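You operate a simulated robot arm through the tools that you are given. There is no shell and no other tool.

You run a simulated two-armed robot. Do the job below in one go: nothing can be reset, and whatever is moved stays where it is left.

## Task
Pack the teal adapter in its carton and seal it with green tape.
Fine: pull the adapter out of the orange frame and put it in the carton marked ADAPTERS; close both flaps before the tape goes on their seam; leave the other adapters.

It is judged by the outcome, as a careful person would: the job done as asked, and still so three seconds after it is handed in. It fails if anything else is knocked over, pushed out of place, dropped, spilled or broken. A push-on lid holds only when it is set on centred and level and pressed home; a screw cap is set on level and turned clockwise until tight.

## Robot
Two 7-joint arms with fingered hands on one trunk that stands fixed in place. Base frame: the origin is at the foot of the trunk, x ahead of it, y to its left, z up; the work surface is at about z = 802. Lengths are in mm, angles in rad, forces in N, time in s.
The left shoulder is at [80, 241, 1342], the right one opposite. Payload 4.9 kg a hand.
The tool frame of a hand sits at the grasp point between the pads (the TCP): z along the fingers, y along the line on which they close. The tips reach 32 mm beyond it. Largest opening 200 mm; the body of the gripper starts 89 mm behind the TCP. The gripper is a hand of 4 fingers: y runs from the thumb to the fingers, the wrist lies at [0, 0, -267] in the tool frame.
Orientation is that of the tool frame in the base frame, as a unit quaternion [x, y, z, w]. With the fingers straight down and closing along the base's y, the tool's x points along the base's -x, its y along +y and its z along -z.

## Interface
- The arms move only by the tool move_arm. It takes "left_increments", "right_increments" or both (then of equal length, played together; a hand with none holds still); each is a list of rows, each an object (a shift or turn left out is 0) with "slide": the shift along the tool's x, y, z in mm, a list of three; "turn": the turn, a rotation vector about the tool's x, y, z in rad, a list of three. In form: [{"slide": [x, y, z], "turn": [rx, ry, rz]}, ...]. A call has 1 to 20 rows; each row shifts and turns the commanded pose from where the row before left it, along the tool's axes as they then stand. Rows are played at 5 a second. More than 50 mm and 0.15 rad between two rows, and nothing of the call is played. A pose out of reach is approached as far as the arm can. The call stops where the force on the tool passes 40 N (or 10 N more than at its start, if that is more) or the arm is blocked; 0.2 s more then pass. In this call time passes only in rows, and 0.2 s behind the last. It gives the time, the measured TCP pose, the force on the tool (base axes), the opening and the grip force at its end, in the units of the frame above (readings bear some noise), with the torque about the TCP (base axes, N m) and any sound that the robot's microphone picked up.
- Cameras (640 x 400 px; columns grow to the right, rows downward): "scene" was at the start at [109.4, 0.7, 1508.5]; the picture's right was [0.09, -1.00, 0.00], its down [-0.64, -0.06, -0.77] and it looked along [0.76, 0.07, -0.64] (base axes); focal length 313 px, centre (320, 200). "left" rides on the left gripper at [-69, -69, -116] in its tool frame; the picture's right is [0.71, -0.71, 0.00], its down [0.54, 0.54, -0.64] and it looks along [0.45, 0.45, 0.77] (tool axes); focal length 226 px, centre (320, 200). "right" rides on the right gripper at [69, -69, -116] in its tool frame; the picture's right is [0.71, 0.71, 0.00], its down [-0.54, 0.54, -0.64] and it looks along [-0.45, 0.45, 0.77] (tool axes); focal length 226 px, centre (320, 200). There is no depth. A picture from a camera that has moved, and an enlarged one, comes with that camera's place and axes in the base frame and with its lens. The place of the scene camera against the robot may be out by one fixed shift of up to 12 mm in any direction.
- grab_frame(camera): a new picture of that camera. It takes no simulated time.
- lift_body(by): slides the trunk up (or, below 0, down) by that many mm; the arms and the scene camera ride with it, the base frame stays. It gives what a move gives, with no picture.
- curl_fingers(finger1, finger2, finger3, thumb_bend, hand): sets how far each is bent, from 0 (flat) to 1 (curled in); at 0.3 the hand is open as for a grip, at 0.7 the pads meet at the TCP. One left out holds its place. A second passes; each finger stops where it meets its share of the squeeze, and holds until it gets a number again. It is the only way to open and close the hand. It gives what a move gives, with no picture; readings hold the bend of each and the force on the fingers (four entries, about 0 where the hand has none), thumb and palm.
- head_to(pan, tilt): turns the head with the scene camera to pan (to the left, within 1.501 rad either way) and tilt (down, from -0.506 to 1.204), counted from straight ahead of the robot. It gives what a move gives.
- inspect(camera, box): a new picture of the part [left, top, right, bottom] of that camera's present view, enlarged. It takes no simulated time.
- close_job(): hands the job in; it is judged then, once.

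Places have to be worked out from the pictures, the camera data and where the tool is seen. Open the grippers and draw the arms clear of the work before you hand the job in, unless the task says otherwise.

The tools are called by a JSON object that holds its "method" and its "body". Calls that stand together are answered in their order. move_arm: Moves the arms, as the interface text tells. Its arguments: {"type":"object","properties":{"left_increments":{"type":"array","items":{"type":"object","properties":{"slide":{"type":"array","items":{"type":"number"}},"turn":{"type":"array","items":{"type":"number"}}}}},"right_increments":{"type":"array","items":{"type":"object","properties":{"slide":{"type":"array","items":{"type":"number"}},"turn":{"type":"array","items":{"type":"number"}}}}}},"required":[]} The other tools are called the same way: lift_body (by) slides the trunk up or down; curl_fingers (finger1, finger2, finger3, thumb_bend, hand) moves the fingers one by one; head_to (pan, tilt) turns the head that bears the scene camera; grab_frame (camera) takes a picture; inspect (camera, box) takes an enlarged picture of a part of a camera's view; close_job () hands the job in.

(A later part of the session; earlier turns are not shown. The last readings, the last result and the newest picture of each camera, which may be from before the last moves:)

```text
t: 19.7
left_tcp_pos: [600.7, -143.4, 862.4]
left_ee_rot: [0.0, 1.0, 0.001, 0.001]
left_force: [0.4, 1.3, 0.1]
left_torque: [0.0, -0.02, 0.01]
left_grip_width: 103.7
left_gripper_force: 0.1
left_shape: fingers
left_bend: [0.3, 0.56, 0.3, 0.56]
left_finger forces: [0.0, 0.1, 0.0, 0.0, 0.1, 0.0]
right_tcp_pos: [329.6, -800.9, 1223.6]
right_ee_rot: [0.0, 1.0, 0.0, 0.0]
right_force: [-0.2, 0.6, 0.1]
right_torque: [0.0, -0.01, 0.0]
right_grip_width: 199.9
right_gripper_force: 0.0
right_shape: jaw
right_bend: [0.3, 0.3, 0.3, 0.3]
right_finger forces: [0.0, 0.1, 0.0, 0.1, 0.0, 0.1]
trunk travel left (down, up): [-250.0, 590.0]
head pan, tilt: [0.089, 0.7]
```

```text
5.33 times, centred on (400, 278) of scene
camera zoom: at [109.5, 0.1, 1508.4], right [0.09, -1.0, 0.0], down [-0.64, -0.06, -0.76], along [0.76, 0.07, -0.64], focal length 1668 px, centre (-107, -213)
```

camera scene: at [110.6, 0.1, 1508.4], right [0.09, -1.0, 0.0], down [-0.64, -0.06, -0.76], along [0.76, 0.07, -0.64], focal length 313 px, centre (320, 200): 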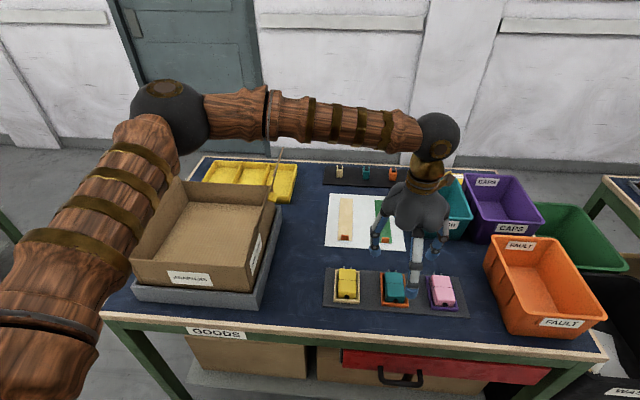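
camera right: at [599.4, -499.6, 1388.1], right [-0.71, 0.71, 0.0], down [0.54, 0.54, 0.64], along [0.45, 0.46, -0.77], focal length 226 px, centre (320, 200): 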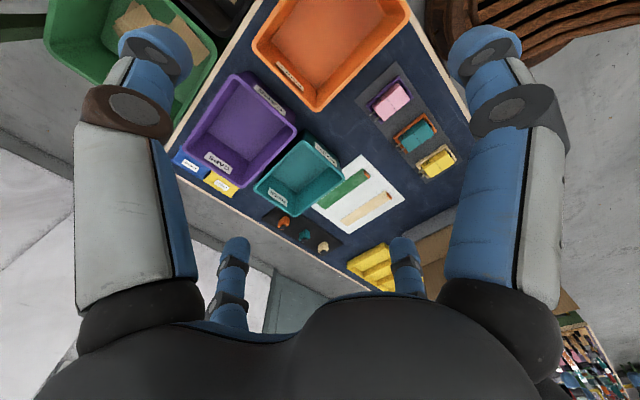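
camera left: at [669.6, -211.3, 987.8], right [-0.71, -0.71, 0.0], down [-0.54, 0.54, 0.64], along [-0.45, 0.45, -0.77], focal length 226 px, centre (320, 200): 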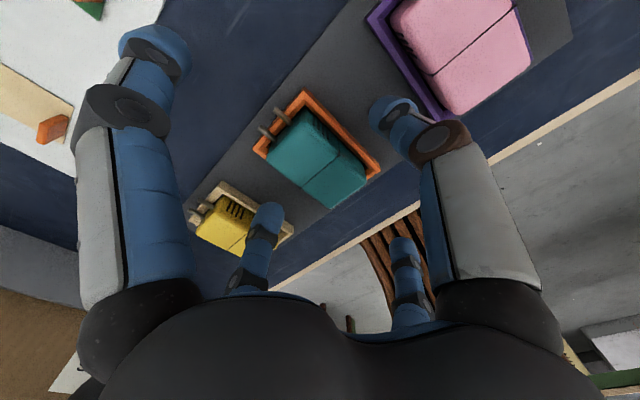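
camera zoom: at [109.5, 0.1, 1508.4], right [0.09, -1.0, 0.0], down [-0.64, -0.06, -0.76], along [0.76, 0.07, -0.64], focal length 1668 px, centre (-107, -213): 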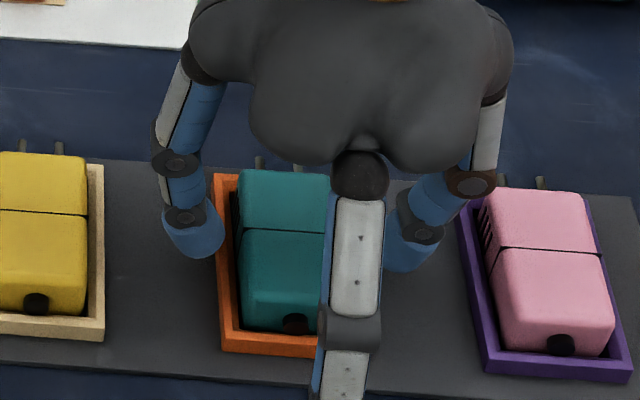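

The tips are about 7 mm above the frame's wall. Closing lifts them slightly, so I'll go down another 6 mm before gripping.

{"method": "move_arm", "body": {"left_increments": [{"slide": [0, 0, 2]}, {"slide": [0, 0, 2]}, {"slide": [0, 0, 2]}]}}

{"method": "curl_fingers", "body": {"hand": "left", "finger2": 0.62, "thumb_bend": 0.62}}

{"method": "inspect", "body": {"camera": "left", "box": [200, 60, 440, 210]}}

{"method": "inspect", "body": {"camera": "scene", "box": [340, 240, 460, 315]}}

```text
t: 20.5
left_tcp_pos: [600.1, -142.8, 857.4]
left_ee_rot: [0.0, 1.0, 0.001, 0.0]
left_force: [0.4, 0.5, -0.5]
left_torque: [-0.01, 0.01, -0.01]
left_grip_width: 103.9
left_gripper_force: 0.0
left_shape: fingers
left_bend: [0.3, 0.56, 0.3, 0.56]
left_finger forces: [0.1, 0.0, 0.0, 0.1, 0.0, 0.0]
right_tcp_pos: [330.7, -802.0, 1223.7]
right_ee_rot: [0.0, 1.0, 0.0, 0.0]
right_force: [0.3, -0.4, 0.5]
right_torque: [-0.02, 0.0, 0.01]
right_grip_width: 199.8
right_gripper_force: 0.1
right_shape: jaw
right_bend: [0.3, 0.3, 0.3, 0.3]
right_finger forces: [0.1, 0.1, 0.0, 0.0, 0.0, 0.0]
trunk travel left (down, up): [-250.0, 590.0]
head pan, tilt: [0.089, 0.7]
```

```text
t: 21.5
left_tcp_pos: [599.6, -142.6, 856.1]
left_ee_rot: [0.0, 1.0, 0.001, 0.0]
left_force: [0.1, 3.2, 0.4]
left_torque: [0.04, 0.01, -0.01]
left_grip_width: 99.1
left_gripper_force: 1.4
left_shape: fingers
left_bend: [0.3, 0.6, 0.3, 0.62]
left_finger forces: [0.0, 2.6, 0.1, 0.0, 0.4, 0.0]
right_tcp_pos: [330.8, -801.1, 1225.5]
right_ee_rot: [0.0, 1.0, 0.0, 0.0]
right_force: [-0.6, 0.1, -0.7]
right_torque: [0.01, 0.0, -0.01]
right_grip_width: 200.0
right_gripper_force: 0.0
right_shape: jaw
right_bend: [0.3, 0.3, 0.3, 0.3]
right_finger forces: [0.1, 0.0, 0.1, 0.1, 0.0, 0.0]
trunk travel left (down, up): [-250.0, 590.0]
head pan, tilt: [0.089, 0.7]
```

```text
2.67 times, centred on (320, 135) of left
camera zoom: at [669.3, -211.8, 972.2], right [-0.71, -0.71, 0.0], down [-0.54, 0.54, 0.64], along [-0.45, 0.45, -0.77], focal length 603 px, centre (320, 373)
```

zoom: 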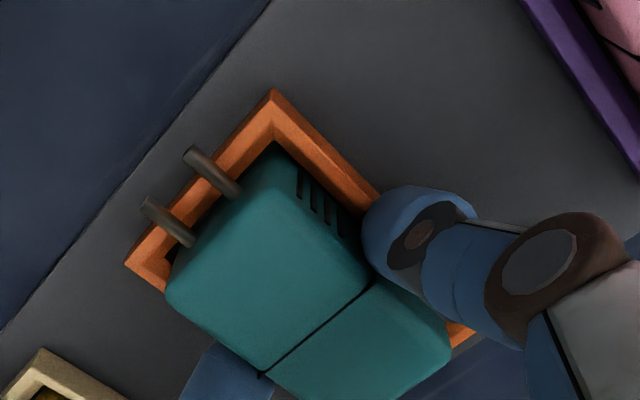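

```text
5.33 times, centred on (400, 278) of scene
camera zoom: at [109.5, 0.4, 1508.4], right [0.09, -1.0, 0.0], down [-0.64, -0.06, -0.76], along [0.76, 0.07, -0.64], focal length 1668 px, centre (-107, -213)
```

zoom: 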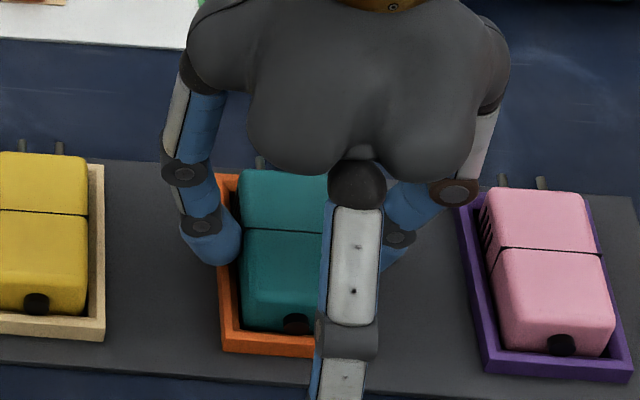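

Finger2 has met the adapter with 2.6 N, and the thumb is only just touching. I'll close both further to make a firm grip.

{"method": "curl_fingers", "body": {"hand": "left", "finger2": 0.68, "thumb_bend": 0.7}}

{"method": "inspect", "body": {"camera": "left", "box": [200, 60, 440, 210]}}

{"method": "inspect", "body": {"camera": "scene", "box": [340, 240, 460, 315]}}

```text
t: 22.5
left_tcp_pos: [599.8, -143.7, 856.3]
left_ee_rot: [0.0, 1.0, 0.0, 0.0]
left_force: [0.3, -5.4, 3.9]
left_torque: [-0.06, 0.0, -0.01]
left_grip_width: 97.8
left_gripper_force: 12.7
left_shape: fingers
left_bend: [0.3, 0.6, 0.3, 0.66]
left_finger forces: [0.0, 10.7, 0.1, 0.0, 13.6, 0.1]
right_tcp_pos: [330.9, -799.9, 1224.0]
right_ee_rot: [0.0, 1.0, 0.0, 0.0]
right_force: [0.3, 0.3, -0.2]
right_torque: [-0.01, 0.0, -0.01]
right_grip_width: 199.9
right_gripper_force: 0.0
right_shape: jaw
right_bend: [0.3, 0.3, 0.3, 0.3]
right_finger forces: [0.0, 0.0, 0.0, 0.0, 0.1, 0.1]
trunk travel left (down, up): [-250.0, 590.0]
head pan, tilt: [0.089, 0.7]
```

```text
2.67 times, centred on (320, 135) of left
camera zoom: at [669.0, -212.9, 972.6], right [-0.71, -0.71, 0.0], down [-0.54, 0.54, 0.64], along [-0.45, 0.45, -0.77], focal length 603 px, centre (320, 373)
```

zoom: 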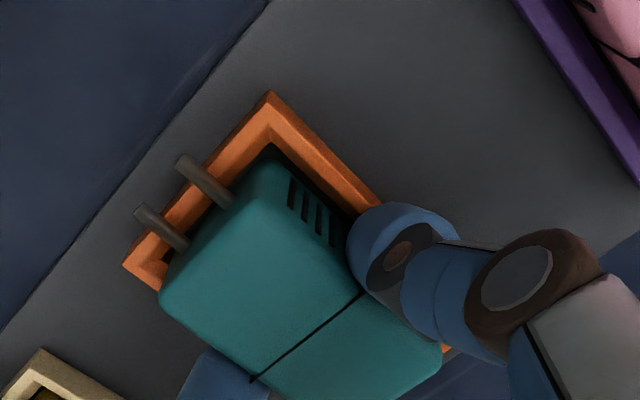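

```text
5.33 times, centred on (400, 278) of scene
camera zoom: at [109.1, -0.4, 1508.5], right [0.09, -1.0, 0.0], down [-0.64, -0.06, -0.76], along [0.76, 0.07, -0.64], focal length 1668 px, centre (-107, -213)
```

zoom: 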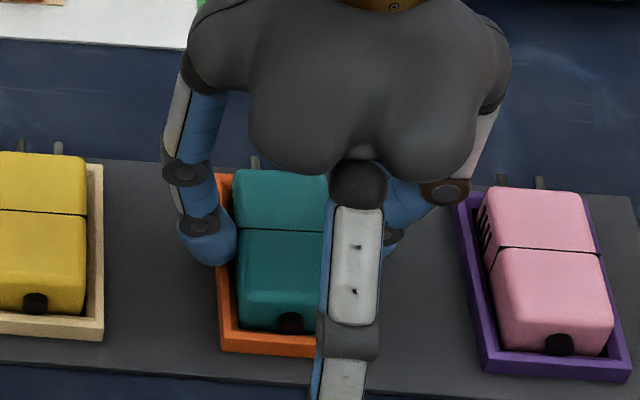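

Both pads hold now, with 10.7 and 13.6 N. I'll lift slowly and watch whether the adapter comes with the fingers and the frame stays.

{"method": "move_arm", "body": {"left_increments": [{"slide": [0, 0, -3]}, {"slide": [0, 0, -3]}, {"slide": [0, 0, -4]}, {"slide": [0, 0, -5]}]}}

{"method": "inspect", "body": {"camera": "left", "box": [200, 60, 440, 210]}}

{"method": "inspect", "body": {"camera": "scene", "box": [340, 240, 460, 315]}}

```text
t: 23.5
left_tcp_pos: [598.8, -143.0, 871.4]
left_ee_rot: [0.001, 1.0, 0.0, 0.0]
left_force: [-1.2, -1.3, -1.6]
left_torque: [-0.05, 0.02, 0.05]
left_grip_width: 97.5
left_gripper_force: 9.5
left_shape: fingers
left_bend: [0.3, 0.6, 0.3, 0.66]
left_finger forces: [0.0, 9.8, 0.0, 0.0, 9.6, 0.1]
right_tcp_pos: [331.3, -800.0, 1224.3]
right_ee_rot: [0.0, 1.0, 0.0, 0.0]
right_force: [-1.3, 0.0, -0.7]
right_torque: [-0.03, -0.01, 0.0]
right_grip_width: 200.0
right_gripper_force: 0.2
right_shape: jaw
right_bend: [0.3, 0.3, 0.3, 0.3]
right_finger forces: [0.0, 0.1, 0.1, 0.0, 0.1, 0.0]
trunk travel left (down, up): [-250.0, 590.0]
head pan, tilt: [0.089, 0.7]
```

```text
2.67 times, centred on (320, 135) of left
camera zoom: at [669.6, -211.4, 987.0], right [-0.71, -0.71, 0.0], down [-0.54, 0.54, 0.64], along [-0.45, 0.45, -0.77], focal length 603 px, centre (320, 373)
```

zoom: 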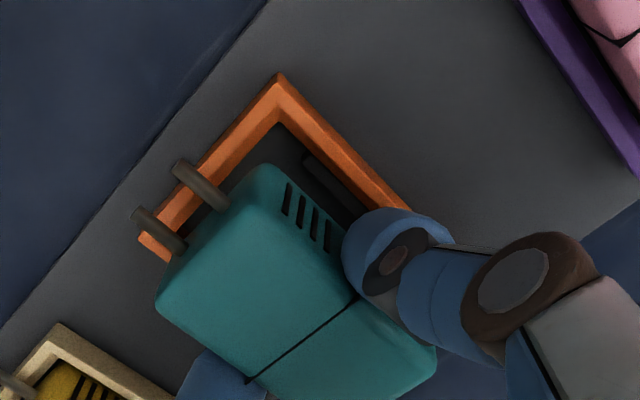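

```text
5.33 times, centred on (400, 278) of scene
camera zoom: at [109.5, 0.6, 1508.4], right [0.09, -1.0, 0.0], down [-0.64, -0.06, -0.76], along [0.76, 0.07, -0.64], focal length 1668 px, centre (-107, -213)
```

zoom: 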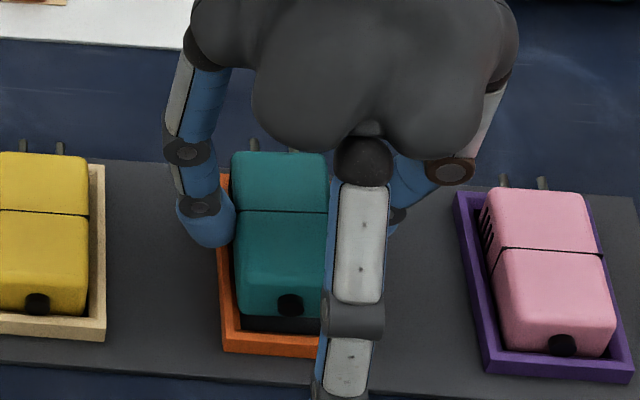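

The adapter is out of its seat and hangs level in the grip, and the frame has not moved. I'll raise it straight up above flap height.

{"method": "move_arm", "body": {"left_increments": [{"slide": [0, 0, -10]}, {"slide": [0, 0, -20]}, {"slide": [0, 0, -30]}, {"slide": [0, 0, -30]}, {"slide": [0, 0, -35]}, {"slide": [0, 0, -35]}, {"slide": [0, 0, -35]}, {"slide": [0, 0, -35]}, {"slide": [0, 0, -35]}, {"slide": [0, 0, -30]}, {"slide": [0, 0, -20]}, {"slide": [0, 0, -10]}]}}

{"method": "grab_frame", "body": {"camera": "left"}}

{"method": "grab_frame", "body": {"camera": "scene"}}

```text
t: 26.1
left_tcp_pos: [600.0, -144.1, 1196.9]
left_ee_rot: [0.0, 1.0, 0.0, -0.001]
left_force: [0.5, -0.2, -1.8]
left_torque: [0.0, 0.02, 0.0]
left_grip_width: 97.2
left_gripper_force: 9.4
left_shape: fingers
left_bend: [0.3, 0.6, 0.3, 0.66]
left_finger forces: [0.1, 9.6, 0.0, 0.1, 9.6, 0.1]
right_tcp_pos: [331.4, -801.3, 1224.5]
right_ee_rot: [0.0, 1.0, 0.0, 0.0]
right_force: [0.2, -0.2, 0.0]
right_torque: [-0.04, -0.02, 0.01]
right_grip_width: 199.9
right_gripper_force: 0.0
right_shape: jaw
right_bend: [0.3, 0.3, 0.3, 0.3]
right_finger forces: [0.0, 0.1, 0.0, 0.0, 0.0, 0.0]
trunk travel left (down, up): [-250.0, 590.0]
head pan, tilt: [0.089, 0.7]
```

```text
taken
camera left: at [668.9, -212.5, 1312.8], right [-0.71, -0.71, 0.0], down [-0.54, 0.54, 0.64], along [-0.45, 0.46, -0.77], focal length 226 px, centre (320, 200)
```

left: 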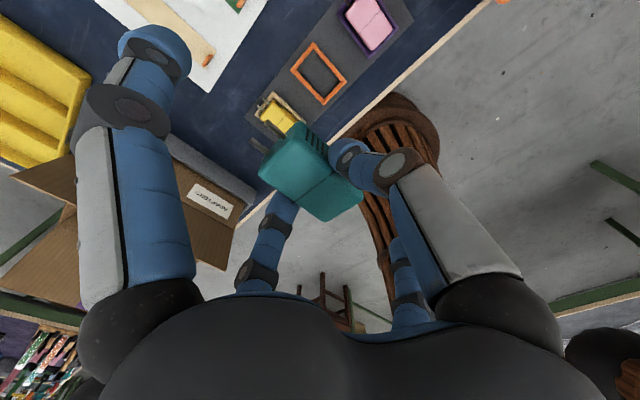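

```text
taken
camera scene: at [109.4, 0.1, 1508.4], right [0.09, -1.0, 0.0], down [-0.64, -0.06, -0.76], along [0.76, 0.07, -0.64], focal length 313 px, centre (320, 200)
```

scene: 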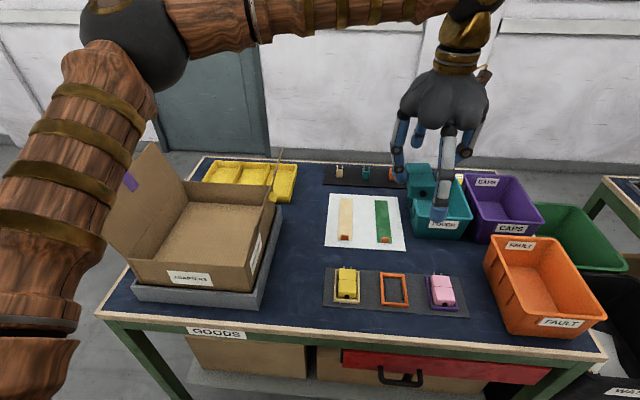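

The orange frame is empty and in place, and the adapter is held securely. I'll carry it across to above the carton's middle.

{"method": "move_arm", "body": {"left_increments": [{"slide": [-4, 20, 0]}, {"slide": [-7, 35, 0]}, {"slide": [-8, 40, 0]}, {"slide": [-8, 40, 0]}, {"slide": [-8, 40, 0]}, {"slide": [-8, 40, 0]}, {"slide": [-8, 40, 0]}, {"slide": [-8, 40, 0]}, {"slide": [-8, 40, 0]}, {"slide": [-8, 40, 0]}, {"slide": [-8, 40, 0]}, {"slide": [-7, 37, 0]}, {"slide": [-5, 25, 0]}, {"slide": [-3, 15, 0]}]}}

{"method": "grab_frame", "body": {"camera": "left"}}

{"method": "grab_frame", "body": {"camera": "scene"}}

```text
t: 29.1
left_tcp_pos: [697.4, 349.4, 1195.1]
left_ee_rot: [0.0, 1.0, 0.0, 0.0]
left_force: [0.5, 0.6, -1.2]
left_torque: [-0.03, 0.01, -0.01]
left_grip_width: 97.5
left_gripper_force: 9.1
left_shape: fingers
left_bend: [0.3, 0.6, 0.3, 0.66]
left_finger forces: [0.1, 9.6, 0.0, 0.0, 9.5, 0.0]
right_tcp_pos: [331.3, -799.9, 1224.6]
right_ee_rot: [0.0, 1.0, -0.001, 0.0]
right_force: [-0.6, 0.1, -0.4]
right_torque: [-0.04, 0.0, 0.03]
right_grip_width: 200.0
right_gripper_force: 0.0
right_shape: jaw
right_bend: [0.3, 0.3, 0.3, 0.3]
right_finger forces: [0.1, 0.0, 0.0, 0.1, 0.0, 0.0]
trunk travel left (down, up): [-250.0, 590.0]
head pan, tilt: [0.089, 0.7]
```

```text
taken
camera left: at [767.1, 280.5, 1311.7], right [-0.71, -0.71, 0.0], down [-0.54, 0.54, 0.64], along [-0.45, 0.46, -0.77], focal length 226 px, centre (320, 200)
```

left: 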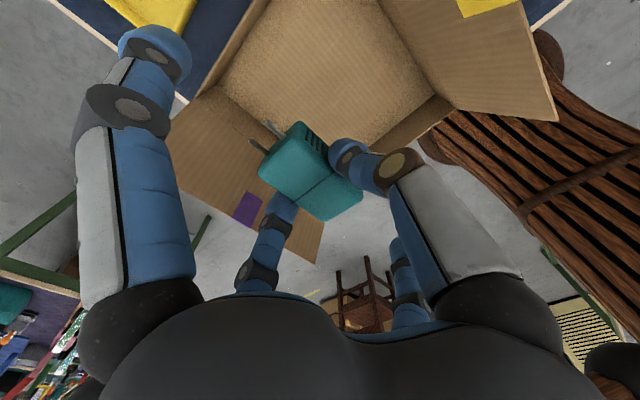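

```text
taken
camera scene: at [109.5, 0.8, 1508.4], right [0.09, -1.0, 0.0], down [-0.64, -0.06, -0.76], along [0.76, 0.07, -0.64], focal length 313 px, centre (320, 200)
```

scene: 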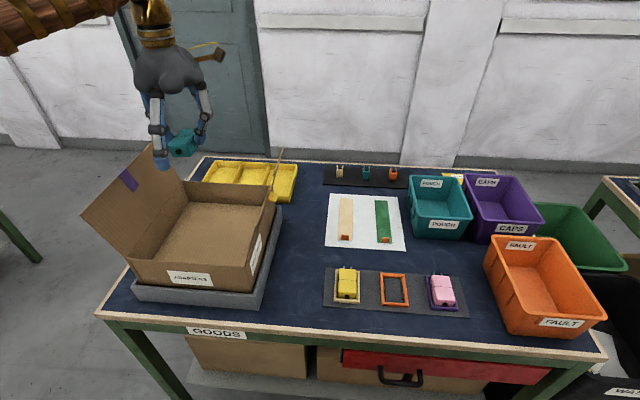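

The adapter hangs above the carton. I'll enlarge the wrist view to fix the carton's walls and floor.

{"method": "inspect", "body": {"camera": "left", "box": [140, 0, 460, 200]}}

{"method": "inspect", "body": {"camera": "left", "box": [340, 0, 580, 150]}}

```text
2.00 times, centred on (300, 100) of left
camera zoom: at [767.1, 280.5, 1311.7], right [-0.71, -0.71, 0.0], down [-0.54, 0.54, 0.64], along [-0.45, 0.46, -0.77], focal length 452 px, centre (360, 400)
```

zoom: 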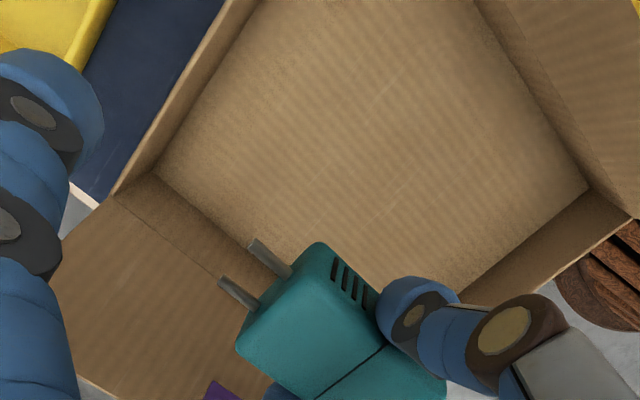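

```text
2.67 times, centred on (460, 75) of left
camera zoom: at [767.1, 280.5, 1311.7], right [-0.71, -0.71, 0.0], down [-0.54, 0.54, 0.64], along [-0.45, 0.46, -0.77], focal length 603 px, centre (-53, 533)
```

zoom: 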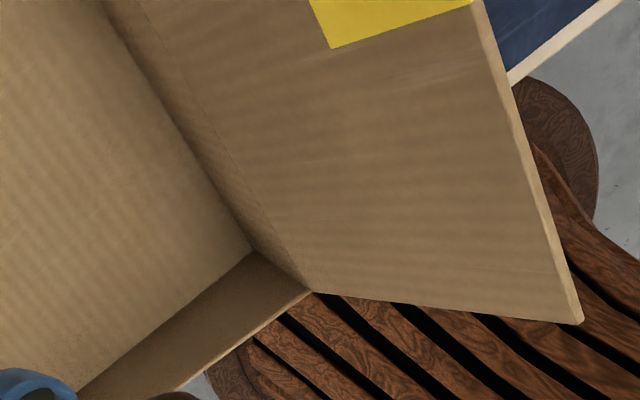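

The carton spans about x 531 to 826 and y 212 to 483, with its rim at about z 946 and its floor near 870. I'll centre the hand at x = 679 and lower in, stopping above the floor.

{"method": "move_arm", "body": {"left_increments": [{"slide": [9, 0, 5]}, {"slide": [9, 0, 20]}, {"slide": [0, 0, 35]}, {"slide": [0, 0, 40]}, {"slide": [0, 0, 40]}, {"slide": [0, 0, 35]}, {"slide": [0, 0, 30]}, {"slide": [0, 0, 20]}, {"slide": [0, 0, 10]}]}}

{"method": "grab_frame", "body": {"camera": "left"}}

{"method": "grab_frame", "body": {"camera": "scene"}}

```text
t: 31.1
left_tcp_pos: [680.2, 349.5, 960.2]
left_ee_rot: [0.0, 1.0, 0.0, 0.0]
left_force: [0.5, -0.3, -0.7]
left_torque: [0.0, 0.01, 0.0]
left_grip_width: 97.4
left_gripper_force: 9.9
left_shape: fingers
left_bend: [0.3, 0.6, 0.3, 0.66]
left_finger forces: [0.1, 9.7, 0.0, 0.0, 9.6, 0.1]
right_tcp_pos: [331.4, -800.3, 1225.8]
right_ee_rot: [0.0, 1.0, -0.001, 0.0]
right_force: [-0.4, 0.3, -0.2]
right_torque: [0.02, -0.03, 0.04]
right_grip_width: 199.9
right_gripper_force: 0.1
right_shape: jaw
right_bend: [0.3, 0.3, 0.3, 0.3]
right_finger forces: [0.1, 0.1, 0.0, 0.0, 0.0, 0.0]
trunk travel left (down, up): [-250.0, 590.0]
head pan, tilt: [0.089, 0.7]
```

```text
taken
camera left: at [749.5, 280.5, 1077.1], right [-0.71, -0.71, 0.0], down [-0.54, 0.54, 0.64], along [-0.45, 0.45, -0.77], focal length 226 px, centre (320, 200)
```

left: 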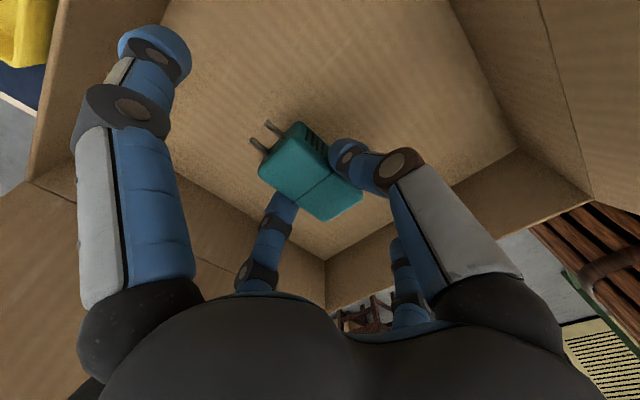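

```text
taken
camera scene: at [109.7, 0.5, 1508.4], right [0.09, -1.0, 0.0], down [-0.64, -0.06, -0.76], along [0.76, 0.07, -0.64], focal length 313 px, centre (320, 200)
```

scene: 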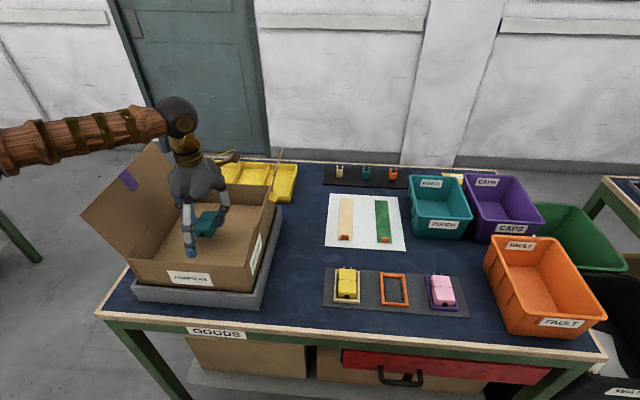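

This view confirms the rim at z 947 and the floor at about z 872, so the adapter should touch down near TCP z 919. I'll go on gently in small steps.

{"method": "move_arm", "body": {"left_increments": [{"slide": [0, 0, 10]}, {"slide": [0, 0, 10]}, {"slide": [0, 0, 8]}, {"slide": [0, 0, 4]}, {"slide": [0, 0, 3]}]}}

{"method": "inspect", "body": {"camera": "scene", "box": [130, 170, 280, 280]}}

```text
t: 32.3
left_tcp_pos: [680.2, 349.5, 925.9]
left_ee_rot: [0.0, 1.0, 0.0, 0.0]
left_force: [-0.2, -0.1, -0.6]
left_torque: [0.01, 0.0, 0.01]
left_grip_width: 97.3
left_gripper_force: 9.7
left_shape: fingers
left_bend: [0.3, 0.6, 0.3, 0.66]
left_finger forces: [0.1, 9.7, 0.0, 0.0, 9.6, 0.1]
right_tcp_pos: [330.9, -801.0, 1225.1]
right_ee_rot: [0.0, 1.0, 0.0, 0.0]
right_force: [1.2, -0.6, 0.4]
right_torque: [0.0, -0.02, 0.03]
right_grip_width: 199.8
right_gripper_force: 0.1
right_shape: jaw
right_bend: [0.3, 0.3, 0.3, 0.3]
right_finger forces: [0.0, 0.1, 0.0, 0.0, 0.1, 0.0]
trunk travel left (down, up): [-250.0, 590.0]
head pan, tilt: [0.089, 0.7]
```

```text
3.64 times, centred on (205, 225) of scene
camera zoom: at [109.6, 0.4, 1508.4], right [0.09, -1.0, 0.0], down [-0.64, -0.06, -0.76], along [0.76, 0.07, -0.64], focal length 1137 px, centre (738, 109)
```

zoom: 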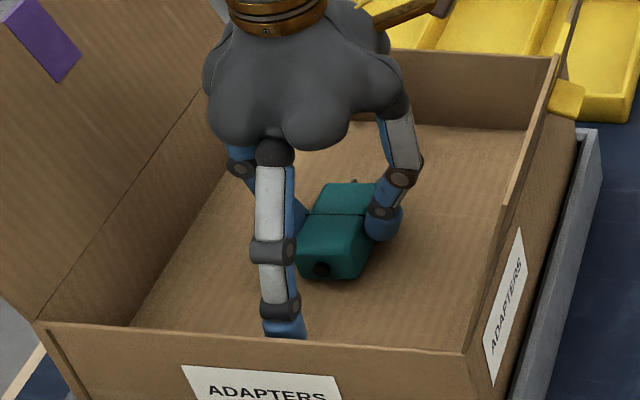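

The adapter hangs just above the carton floor and nothing is touching yet. I'll go down in 2 mm steps and watch the vertical force.

{"method": "move_arm", "body": {"left_increments": [{"slide": [0, 0, 2]}, {"slide": [0, 0, 2]}, {"slide": [0, 0, 2]}]}}

{"method": "inspect", "body": {"camera": "scene", "box": [170, 195, 260, 255]}}

```text
t: 33.1
left_tcp_pos: [679.5, 349.3, 920.9]
left_ee_rot: [0.0, 1.0, 0.0, 0.001]
left_force: [0.3, -0.8, 7.7]
left_torque: [0.28, -0.03, -0.01]
left_grip_width: 97.3
left_gripper_force: 11.0
left_shape: fingers
left_bend: [0.3, 0.6, 0.3, 0.66]
left_finger forces: [0.0, 11.1, 0.0, 0.0, 11.4, 0.0]
right_tcp_pos: [330.7, -800.2, 1225.4]
right_ee_rot: [-0.001, 1.0, -0.001, 0.0]
right_force: [0.4, -0.5, 0.1]
right_torque: [-0.01, 0.03, -0.01]
right_grip_width: 199.7
right_gripper_force: 0.0
right_shape: jaw
right_bend: [0.3, 0.3, 0.3, 0.3]
right_finger forces: [0.0, 0.0, 0.1, 0.1, 0.1, 0.1]
trunk travel left (down, up): [-250.0, 590.0]
head pan, tilt: [0.089, 0.7]
```

```text
6.67 times, centred on (215, 225) of scene
camera zoom: at [108.6, -0.2, 1508.7], right [0.09, -1.0, 0.0], down [-0.64, -0.06, -0.77], along [0.76, 0.07, -0.64], focal length 2085 px, centre (1020, 33)
```

zoom: 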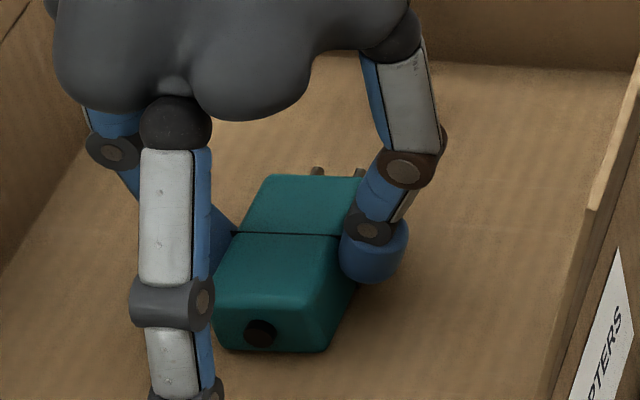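

The vertical force rose to 7.7 N, so the adapter is resting on the floor. I'll open the two fingers gently.

{"method": "curl_fingers", "body": {"hand": "left", "finger2": 0.55, "thumb_bend": 0.55}}

{"method": "curl_fingers", "body": {"hand": "left", "finger2": 0.45, "thumb_bend": 0.45}}

{"method": "inspect", "body": {"camera": "scene", "box": [130, 170, 280, 280]}}

{"method": "grab_frame", "body": {"camera": "left"}}

```text
t: 34.1
left_tcp_pos: [679.7, 348.1, 920.9]
left_ee_rot: [0.0, 1.0, -0.001, 0.0]
left_force: [0.7, 0.0, 0.6]
left_torque: [0.02, -0.02, -0.03]
left_grip_width: 104.7
left_gripper_force: 0.0
left_shape: fingers
left_bend: [0.3, 0.55, 0.3, 0.55]
left_finger forces: [0.1, 0.0, 0.0, 0.1, 0.0, 0.0]
right_tcp_pos: [331.7, -800.2, 1225.0]
right_ee_rot: [0.0, 1.0, 0.0, 0.0]
right_force: [0.6, -0.4, 0.8]
right_torque: [0.03, 0.01, 0.0]
right_grip_width: 199.9
right_gripper_force: 0.0
right_shape: jaw
right_bend: [0.3, 0.3, 0.3, 0.3]
right_finger forces: [0.0, 0.0, 0.0, 0.0, 0.0, 0.0]
trunk travel left (down, up): [-250.0, 590.0]
head pan, tilt: [0.089, 0.7]
```

```text
t: 35.1
left_tcp_pos: [679.7, 348.8, 920.3]
left_ee_rot: [0.0, 1.0, 0.0, 0.0]
left_force: [-0.1, -1.0, -0.5]
left_torque: [0.03, 0.0, 0.01]
left_grip_width: 117.1
left_gripper_force: 0.0
left_shape: fingers
left_bend: [0.3, 0.45, 0.3, 0.45]
left_finger forces: [0.0, 0.1, 0.0, 0.1, 0.1, 0.0]
right_tcp_pos: [330.2, -800.1, 1225.0]
right_ee_rot: [0.001, 1.0, 0.0, 0.0]
right_force: [-0.1, -0.3, -0.9]
right_torque: [-0.03, 0.02, 0.0]
right_grip_width: 199.8
right_gripper_force: 0.1
right_shape: jaw
right_bend: [0.3, 0.3, 0.3, 0.3]
right_finger forces: [0.1, 0.0, 0.0, 0.0, 0.0, 0.0]
trunk travel left (down, up): [-250.0, 590.0]
head pan, tilt: [0.089, 0.7]
```

```text
3.64 times, centred on (205, 225) of scene
camera zoom: at [109.4, 0.4, 1508.4], right [0.09, -1.0, 0.0], down [-0.64, -0.06, -0.76], along [0.76, 0.07, -0.64], focal length 1137 px, centre (738, 109)
```

zoom: 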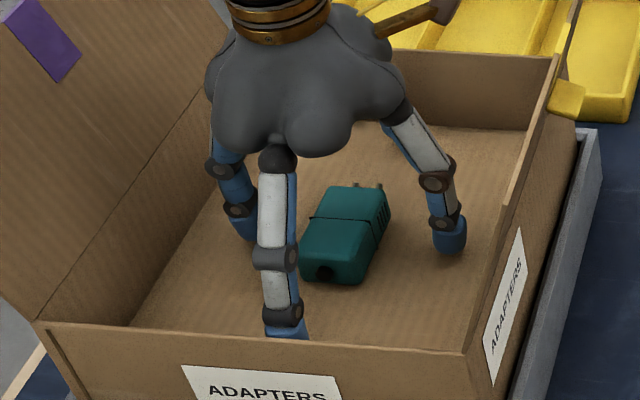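

```text
taken
camera left: at [749.4, 280.1, 1036.2], right [-0.71, -0.71, 0.0], down [-0.54, 0.54, 0.64], along [-0.45, 0.45, -0.77], focal length 226 px, centre (320, 200)
```

left: 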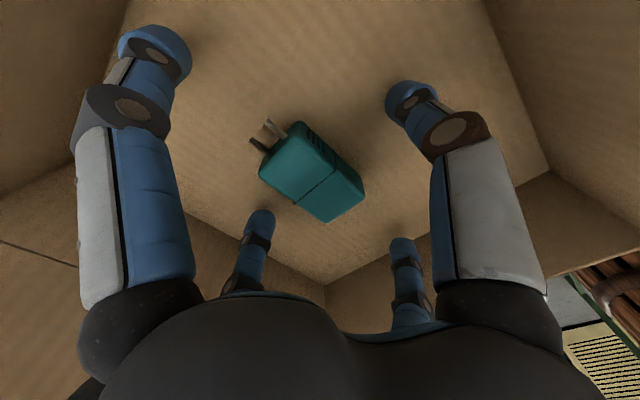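

The adapter rests flat on the carton floor, clear of all fingers. I'll raise the left hand straight up out of the carton.

{"method": "move_arm", "body": {"left_increments": [{"slide": [0, 0, -10]}, {"slide": [0, 0, -25]}, {"slide": [0, 0, -40]}, {"slide": [0, 0, -45]}, {"slide": [0, 0, -45]}, {"slide": [0, 0, -45]}, {"slide": [0, 0, -45]}, {"slide": [0, 0, -30]}]}}

{"method": "grab_frame", "body": {"camera": "scene"}}

{"method": "grab_frame", "body": {"camera": "left"}}

```text
t: 36.9
left_tcp_pos: [680.2, 348.5, 1206.9]
left_ee_rot: [0.0, 1.0, 0.0, 0.0]
left_force: [-0.5, 0.3, -0.2]
left_torque: [0.0, 0.02, 0.03]
left_grip_width: 116.8
left_gripper_force: 0.1
left_shape: fingers
left_bend: [0.3, 0.45, 0.3, 0.45]
left_finger forces: [0.0, 0.0, 0.0, 0.0, 0.0, 0.1]
right_tcp_pos: [330.1, -800.7, 1224.4]
right_ee_rot: [0.0, 1.0, 0.0, 0.0]
right_force: [0.0, -0.3, 0.3]
right_torque: [0.0, -0.02, -0.03]
right_grip_width: 199.8
right_gripper_force: 0.0
right_shape: jaw
right_bend: [0.3, 0.3, 0.3, 0.3]
right_finger forces: [0.0, 0.0, 0.0, 0.0, 0.0, 0.0]
trunk travel left (down, up): [-250.0, 590.0]
head pan, tilt: [0.089, 0.7]
```

```text
taken
camera scene: at [109.1, -0.1, 1508.4], right [0.09, -1.0, 0.0], down [-0.64, -0.06, -0.76], along [0.76, 0.07, -0.64], focal length 313 px, centre (320, 200)
```

scene: 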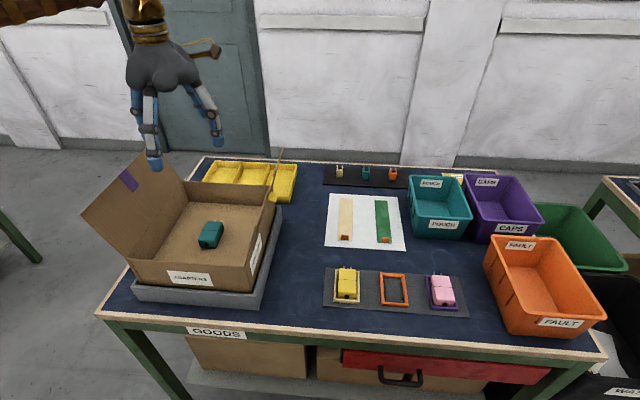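

```text
taken
camera left: at [749.2, 279.6, 1322.5], right [-0.71, -0.71, 0.0], down [-0.54, 0.54, 0.64], along [-0.45, 0.45, -0.77], focal length 226 px, centre (320, 200)
```

left: 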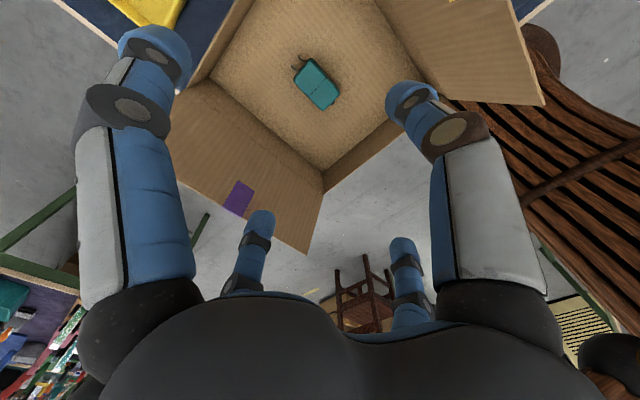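

The adapter lies in the carton and the left hand is clear above it. Next are the flaps. I'll close all four left fingers into a blunt poker and carry it over to the outer side of the left flap.

{"method": "curl_fingers", "body": {"hand": "left", "finger1": 0.66, "finger2": 0.66, "finger3": 0.66, "thumb_bend": 0.66}}

{"method": "move_arm", "body": {"left_increments": [{"slide": [0, 30, 0]}, {"slide": [0, 45, 0]}, {"slide": [0, 45, 0]}, {"slide": [0, 45, 0]}, {"slide": [0, 45, 0]}, {"slide": [0, 40, 0]}]}}

{"method": "grab_frame", "body": {"camera": "left"}}

{"method": "grab_frame", "body": {"camera": "scene"}}

```text
t: 37.9
left_tcp_pos: [681.2, 348.6, 1206.3]
left_ee_rot: [0.0, 1.0, 0.0, 0.0]
left_force: [0.4, -0.5, 0.8]
left_torque: [0.01, 0.01, 0.0]
left_grip_width: 12.2
left_gripper_force: 0.1
left_shape: fingers
left_bend: [0.66, 0.66, 0.66, 0.66]
left_finger forces: [0.1, 0.0, 0.0, 0.0, 0.0, 0.0]
right_tcp_pos: [329.8, -800.1, 1224.1]
right_ee_rot: [0.0, 1.0, 0.0, 0.0]
right_force: [0.4, 0.7, -0.4]
right_torque: [0.0, 0.01, 0.0]
right_grip_width: 199.6
right_gripper_force: 0.1
right_shape: jaw
right_bend: [0.3, 0.3, 0.3, 0.3]
right_finger forces: [0.0, 0.0, 0.0, 0.1, 0.0, 0.0]
trunk travel left (down, up): [-250.0, 590.0]
head pan, tilt: [0.089, 0.7]
```

```text
t: 39.3
left_tcp_pos: [679.9, 600.0, 1205.4]
left_ee_rot: [0.001, 1.0, 0.0, 0.0]
left_force: [0.9, 0.5, 0.0]
left_torque: [-0.02, 0.04, -0.02]
left_grip_width: 12.6
left_gripper_force: 0.0
left_shape: fingers
left_bend: [0.66, 0.66, 0.66, 0.66]
left_finger forces: [0.1, 0.1, 0.0, 0.0, 0.0, 0.0]
right_tcp_pos: [331.6, -800.9, 1224.9]
right_ee_rot: [0.0, 1.0, 0.0, 0.001]
right_force: [-1.2, -0.4, 0.2]
right_torque: [0.01, -0.02, 0.0]
right_grip_width: 200.1
right_gripper_force: 0.0
right_shape: jaw
right_bend: [0.3, 0.3, 0.3, 0.3]
right_finger forces: [0.1, 0.0, 0.0, 0.0, 0.1, 0.0]
trunk travel left (down, up): [-250.0, 590.0]
head pan, tilt: [0.089, 0.7]
```

```text
taken
camera left: at [749.3, 530.8, 1321.2], right [-0.71, -0.71, 0.0], down [-0.54, 0.54, 0.64], along [-0.45, 0.45, -0.77], focal length 226 px, centre (320, 200)
```

left: 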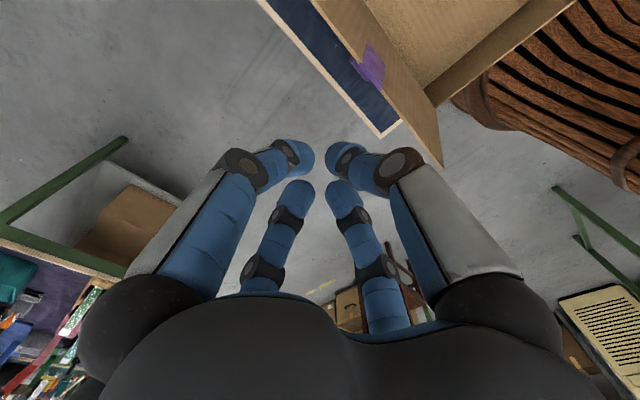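

```text
taken
camera scene: at [109.4, 1.3, 1508.5], right [0.09, -1.0, 0.0], down [-0.64, -0.06, -0.76], along [0.76, 0.07, -0.64], focal length 313 px, centre (320, 200)
```

scene: 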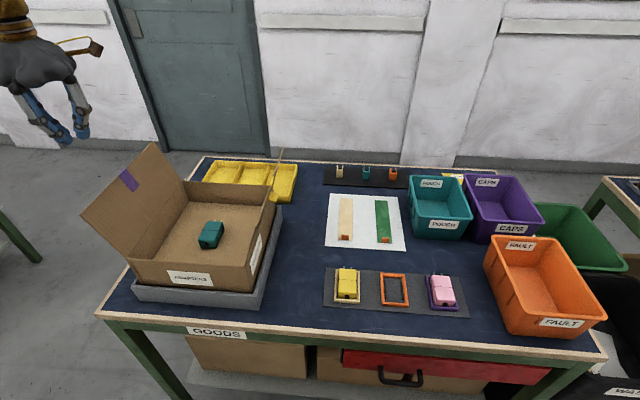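

The hand stands outside the left flap with all four tips together. I'll lower it to below the flap's top edge, still clear of it.

{"method": "move_arm", "body": {"left_increments": [{"slide": [0, 0, 40]}, {"slide": [0, 0, 45]}, {"slide": [0, 0, 40]}]}}

{"method": "grab_frame", "body": {"camera": "left"}}

{"method": "grab_frame", "body": {"camera": "scene"}}

```text
t: 40.1
left_tcp_pos: [681.9, 598.6, 1079.7]
left_ee_rot: [0.0, 1.0, 0.001, 0.0]
left_force: [0.3, 0.0, -1.3]
left_torque: [0.02, -0.03, -0.01]
left_grip_width: 12.2
left_gripper_force: 0.1
left_shape: fingers
left_bend: [0.66, 0.66, 0.66, 0.66]
left_finger forces: [0.1, 0.1, 0.0, 0.1, 0.1, 0.0]
right_tcp_pos: [330.7, -800.3, 1224.6]
right_ee_rot: [0.0, 1.0, 0.0, 0.0]
right_force: [0.7, 0.5, 1.0]
right_torque: [0.01, 0.03, 0.02]
right_grip_width: 199.9
right_gripper_force: 0.0
right_shape: jaw
right_bend: [0.3, 0.3, 0.3, 0.3]
right_finger forces: [0.0, 0.0, 0.0, 0.1, 0.1, 0.0]
trunk travel left (down, up): [-250.0, 590.0]
head pan, tilt: [0.089, 0.7]
```

```text
taken
camera left: at [749.9, 530.3, 1195.6], right [-0.71, -0.71, 0.0], down [-0.54, 0.54, 0.64], along [-0.45, 0.45, -0.77], focal length 226 px, centre (320, 200)
```

left: 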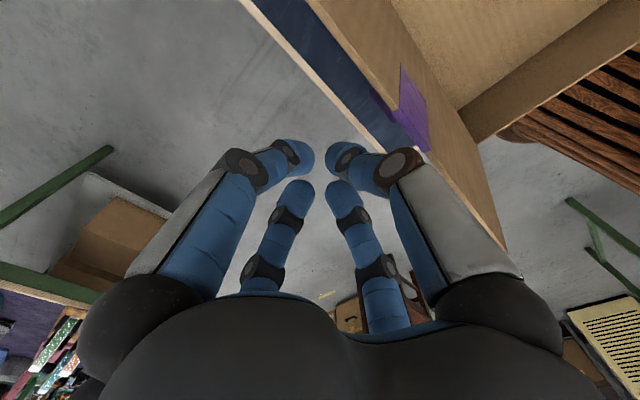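

```text
taken
camera scene: at [109.8, 0.7, 1508.5], right [0.09, -1.0, 0.0], down [-0.64, -0.06, -0.76], along [0.76, 0.07, -0.64], focal length 313 px, centre (320, 200)
```

scene: 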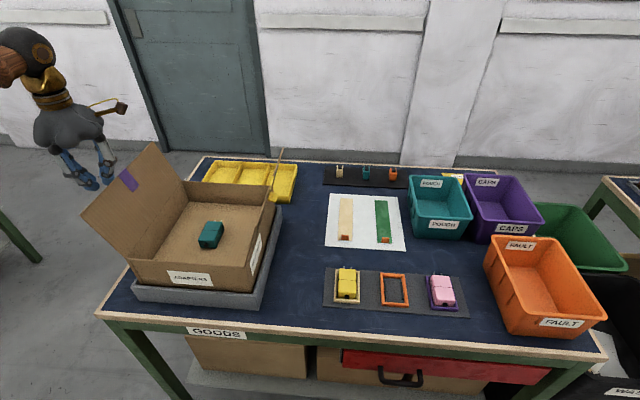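

A loose bit of purple tape hangs from the middle of the flap's edge, so I'll push beside it at x about 620. I'll move there, push the flap inward past upright, and check.

{"method": "move_arm", "body": {"left_increments": [{"slide": [30, 0, 0]}, {"slide": [30, 0, 0]}, {"slide": [0, -20, 0]}, {"slide": [0, -20, 0]}, {"slide": [0, -15, 0]}, {"slide": [0, -15, 0]}, {"slide": [0, -15, 0]}, {"slide": [0, -15, 0]}]}}

{"method": "grab_frame", "body": {"camera": "left"}}

{"method": "grab_frame", "body": {"camera": "scene"}}

```text
t: 41.9
left_tcp_pos: [620.7, 498.3, 1081.2]
left_ee_rot: [0.0, 1.0, 0.0, 0.0]
left_force: [-0.5, -0.3, -0.6]
left_torque: [0.01, 0.03, 0.03]
left_grip_width: 12.3
left_gripper_force: 0.2
left_shape: fingers
left_bend: [0.66, 0.66, 0.66, 0.66]
left_finger forces: [0.1, 0.1, 0.0, 0.1, 0.2, 0.0]
right_tcp_pos: [331.0, -800.6, 1224.3]
right_ee_rot: [-0.001, 1.0, 0.0, 0.0]
right_force: [0.3, 0.1, -0.2]
right_torque: [0.01, 0.02, -0.01]
right_grip_width: 199.9
right_gripper_force: 0.0
right_shape: jaw
right_bend: [0.3, 0.3, 0.3, 0.3]
right_finger forces: [0.0, 0.1, 0.0, 0.1, 0.0, 0.0]
trunk travel left (down, up): [-250.0, 590.0]
head pan, tilt: [0.089, 0.7]
```

```text
taken
camera left: at [689.7, 429.3, 1196.8], right [-0.71, -0.71, 0.0], down [-0.54, 0.54, 0.64], along [-0.45, 0.46, -0.77], focal length 226 px, centre (320, 200)
```

left: 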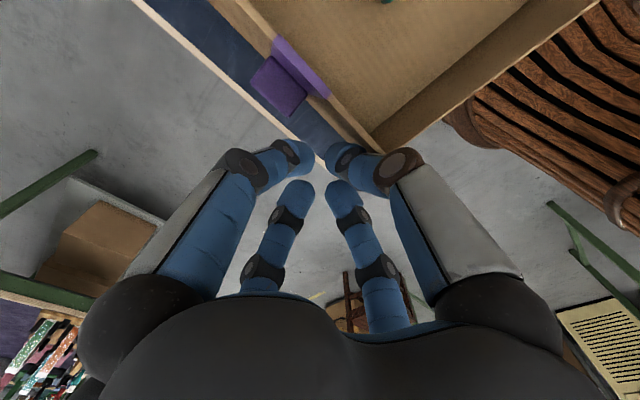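

```text
taken
camera scene: at [109.6, -0.1, 1508.4], right [0.09, -1.0, 0.0], down [-0.64, -0.06, -0.76], along [0.76, 0.07, -0.64], focal length 313 px, centre (320, 200)
```

scene: 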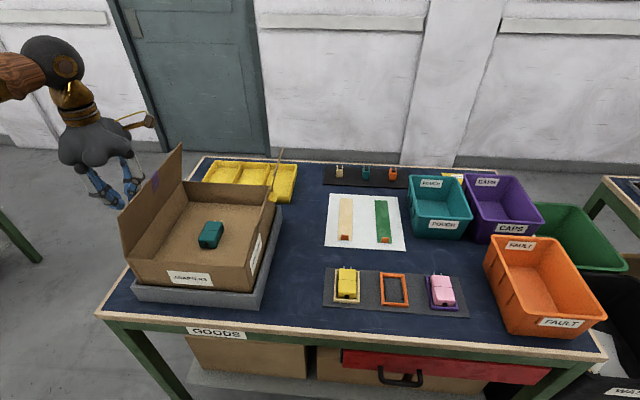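

The flap is nearly upright and moves with almost no force. I'll go on along its arc, over and down.

{"method": "move_arm", "body": {"left_increments": [{"slide": [0, -18, 0]}, {"slide": [0, -18, 0]}, {"slide": [0, -18, 0]}, {"slide": [0, -16, 10]}, {"slide": [0, -16, 14]}]}}

{"method": "grab_frame", "body": {"camera": "left"}}

{"method": "grab_frame", "body": {"camera": "scene"}}

```text
t: 43.1
left_tcp_pos: [620.7, 412.6, 1056.1]
left_ee_rot: [0.0, 1.0, 0.0, 0.0]
left_force: [-0.2, 0.4, -1.1]
left_torque: [-0.01, 0.04, -0.03]
left_grip_width: 12.3
left_gripper_force: 0.1
left_shape: fingers
left_bend: [0.66, 0.66, 0.66, 0.66]
left_finger forces: [0.0, 0.0, 0.1, 0.0, 0.0, 0.0]
right_tcp_pos: [332.0, -800.9, 1224.9]
right_ee_rot: [0.0, 1.0, 0.001, 0.0]
right_force: [0.9, -0.5, -0.3]
right_torque: [-0.03, 0.04, -0.02]
right_grip_width: 199.8
right_gripper_force: 0.1
right_shape: jaw
right_bend: [0.3, 0.3, 0.3, 0.3]
right_finger forces: [0.1, 0.1, 0.0, 0.0, 0.1, 0.1]
trunk travel left (down, up): [-250.0, 590.0]
head pan, tilt: [0.089, 0.7]
```

```text
taken
camera left: at [689.9, 343.9, 1171.4], right [-0.71, -0.71, 0.0], down [-0.54, 0.54, 0.64], along [-0.45, 0.45, -0.77], focal length 226 px, centre (320, 200)
```

left: 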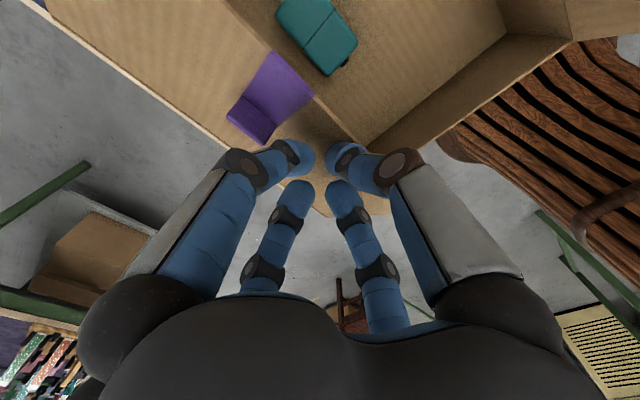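

```text
taken
camera scene: at [110.0, 0.1, 1508.4], right [0.09, -1.0, 0.0], down [-0.64, -0.06, -0.76], along [0.76, 0.07, -0.64], focal length 313 px, centre (320, 200)
```

scene: 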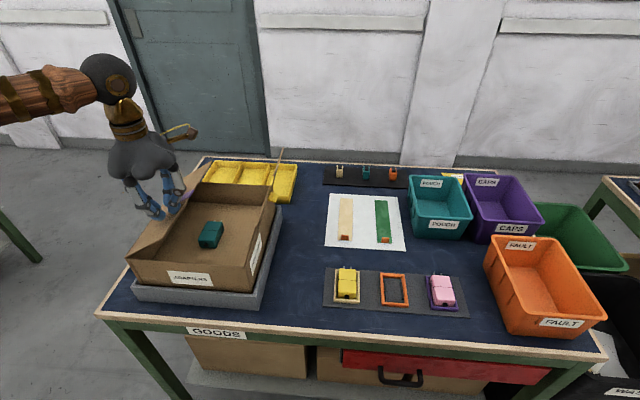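

The flap leans inward at about 45°. I'll press on down along the arc until it lies closed.

{"method": "move_arm", "body": {"left_increments": [{"slide": [0, -12, 12]}, {"slide": [0, -8, 14]}, {"slide": [0, -7, 14]}, {"slide": [0, -5, 12]}, {"slide": [0, -4, 10]}]}}

{"method": "grab_frame", "body": {"camera": "left"}}

{"method": "grab_frame", "body": {"camera": "scene"}}

```text
t: 44.3
left_tcp_pos: [620.4, 376.9, 994.6]
left_ee_rot: [0.0, 1.0, 0.0, 0.0]
left_force: [-0.3, -0.5, -0.5]
left_torque: [0.03, 0.0, 0.03]
left_grip_width: 12.1
left_gripper_force: 0.1
left_shape: fingers
left_bend: [0.66, 0.66, 0.66, 0.66]
left_finger forces: [0.0, 0.1, 0.0, 0.0, 0.1, 0.1]
right_tcp_pos: [330.7, -800.7, 1224.1]
right_ee_rot: [0.0, 1.0, 0.0, 0.0]
right_force: [0.2, 0.3, -0.8]
right_torque: [0.01, -0.02, 0.01]
right_grip_width: 199.9
right_gripper_force: 0.1
right_shape: jaw
right_bend: [0.3, 0.3, 0.3, 0.3]
right_finger forces: [0.0, 0.0, 0.1, 0.0, 0.1, 0.0]
trunk travel left (down, up): [-250.0, 590.0]
head pan, tilt: [0.089, 0.7]
```

```text
taken
camera left: at [689.4, 307.4, 1110.2], right [-0.71, -0.71, 0.0], down [-0.54, 0.54, 0.64], along [-0.45, 0.45, -0.77], focal length 226 px, centre (320, 200)
```

left: 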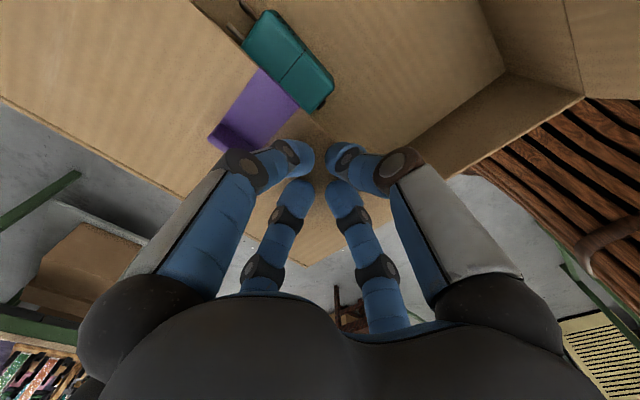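

```text
taken
camera scene: at [109.6, 0.4, 1508.5], right [0.09, -1.0, 0.0], down [-0.64, -0.06, -0.76], along [0.76, 0.07, -0.64], focal length 313 px, centre (320, 200)
```

scene: 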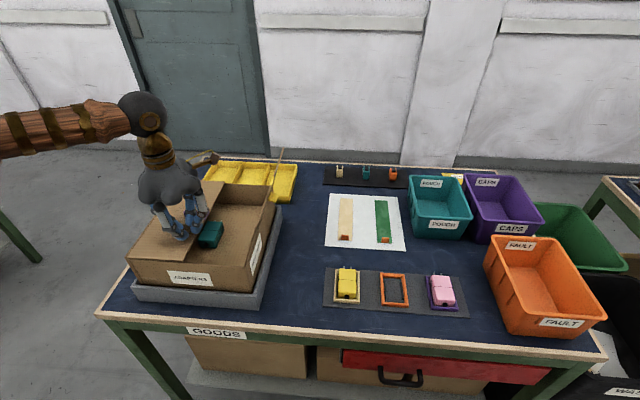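

Almost closed. I'll press down the last few millimetres in small steps, feel for the stop, and then back off to see whether the flap stays.

{"method": "move_arm", "body": {"left_increments": [{"slide": [0, -2, 5]}, {"slide": [0, 0, 4]}, {"slide": [0, 0, 4]}, {"slide": [0, 0, 3]}]}}

{"method": "inspect", "body": {"camera": "scene", "box": [110, 150, 290, 310]}}

```text
t: 45.1
left_tcp_pos: [619.6, 374.0, 989.8]
left_ee_rot: [-0.001, 1.0, 0.003, 0.005]
left_force: [-1.4, 2.8, 43.1]
left_torque: [0.47, 0.0, -0.07]
left_grip_width: 8.0
left_gripper_force: 24.1
left_shape: fingers
left_bend: [0.67, 0.66, 0.67, 0.67]
left_finger forces: [7.5, 19.4, 8.0, 0.1, 13.1, 0.0]
right_tcp_pos: [327.1, -802.1, 1225.7]
right_ee_rot: [0.0, 1.0, 0.0, 0.001]
right_force: [-0.6, 0.4, -1.1]
right_torque: [0.0, 0.02, 0.03]
right_grip_width: 199.9
right_gripper_force: 0.0
right_shape: jaw
right_bend: [0.3, 0.3, 0.3, 0.3]
right_finger forces: [0.0, 0.1, 0.0, 0.1, 0.0, 0.0]
trunk travel left (down, up): [-250.0, 590.0]
head pan, tilt: [0.089, 0.7]
stopped in row 4 (left hand): the force on the tool passed its limit at 44 N (the readings are from after the stop); the commanded pose is now the measured one
```

```text
2.50 times, centred on (200, 230) of scene
camera zoom: at [105.7, -1.3, 1509.0], right [0.09, -1.0, 0.0], down [-0.64, -0.06, -0.77], along [0.76, 0.07, -0.64], focal length 782 px, centre (620, 125)
```

zoom: 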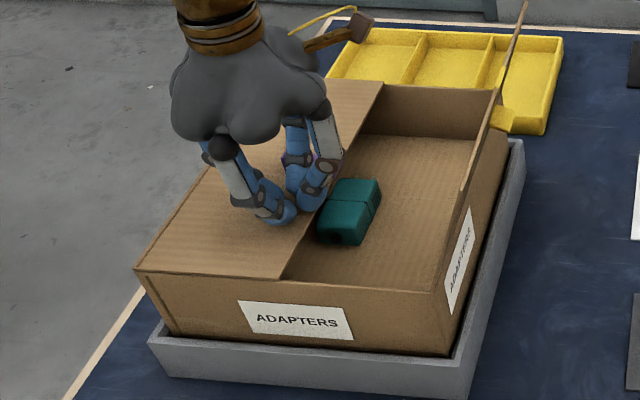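

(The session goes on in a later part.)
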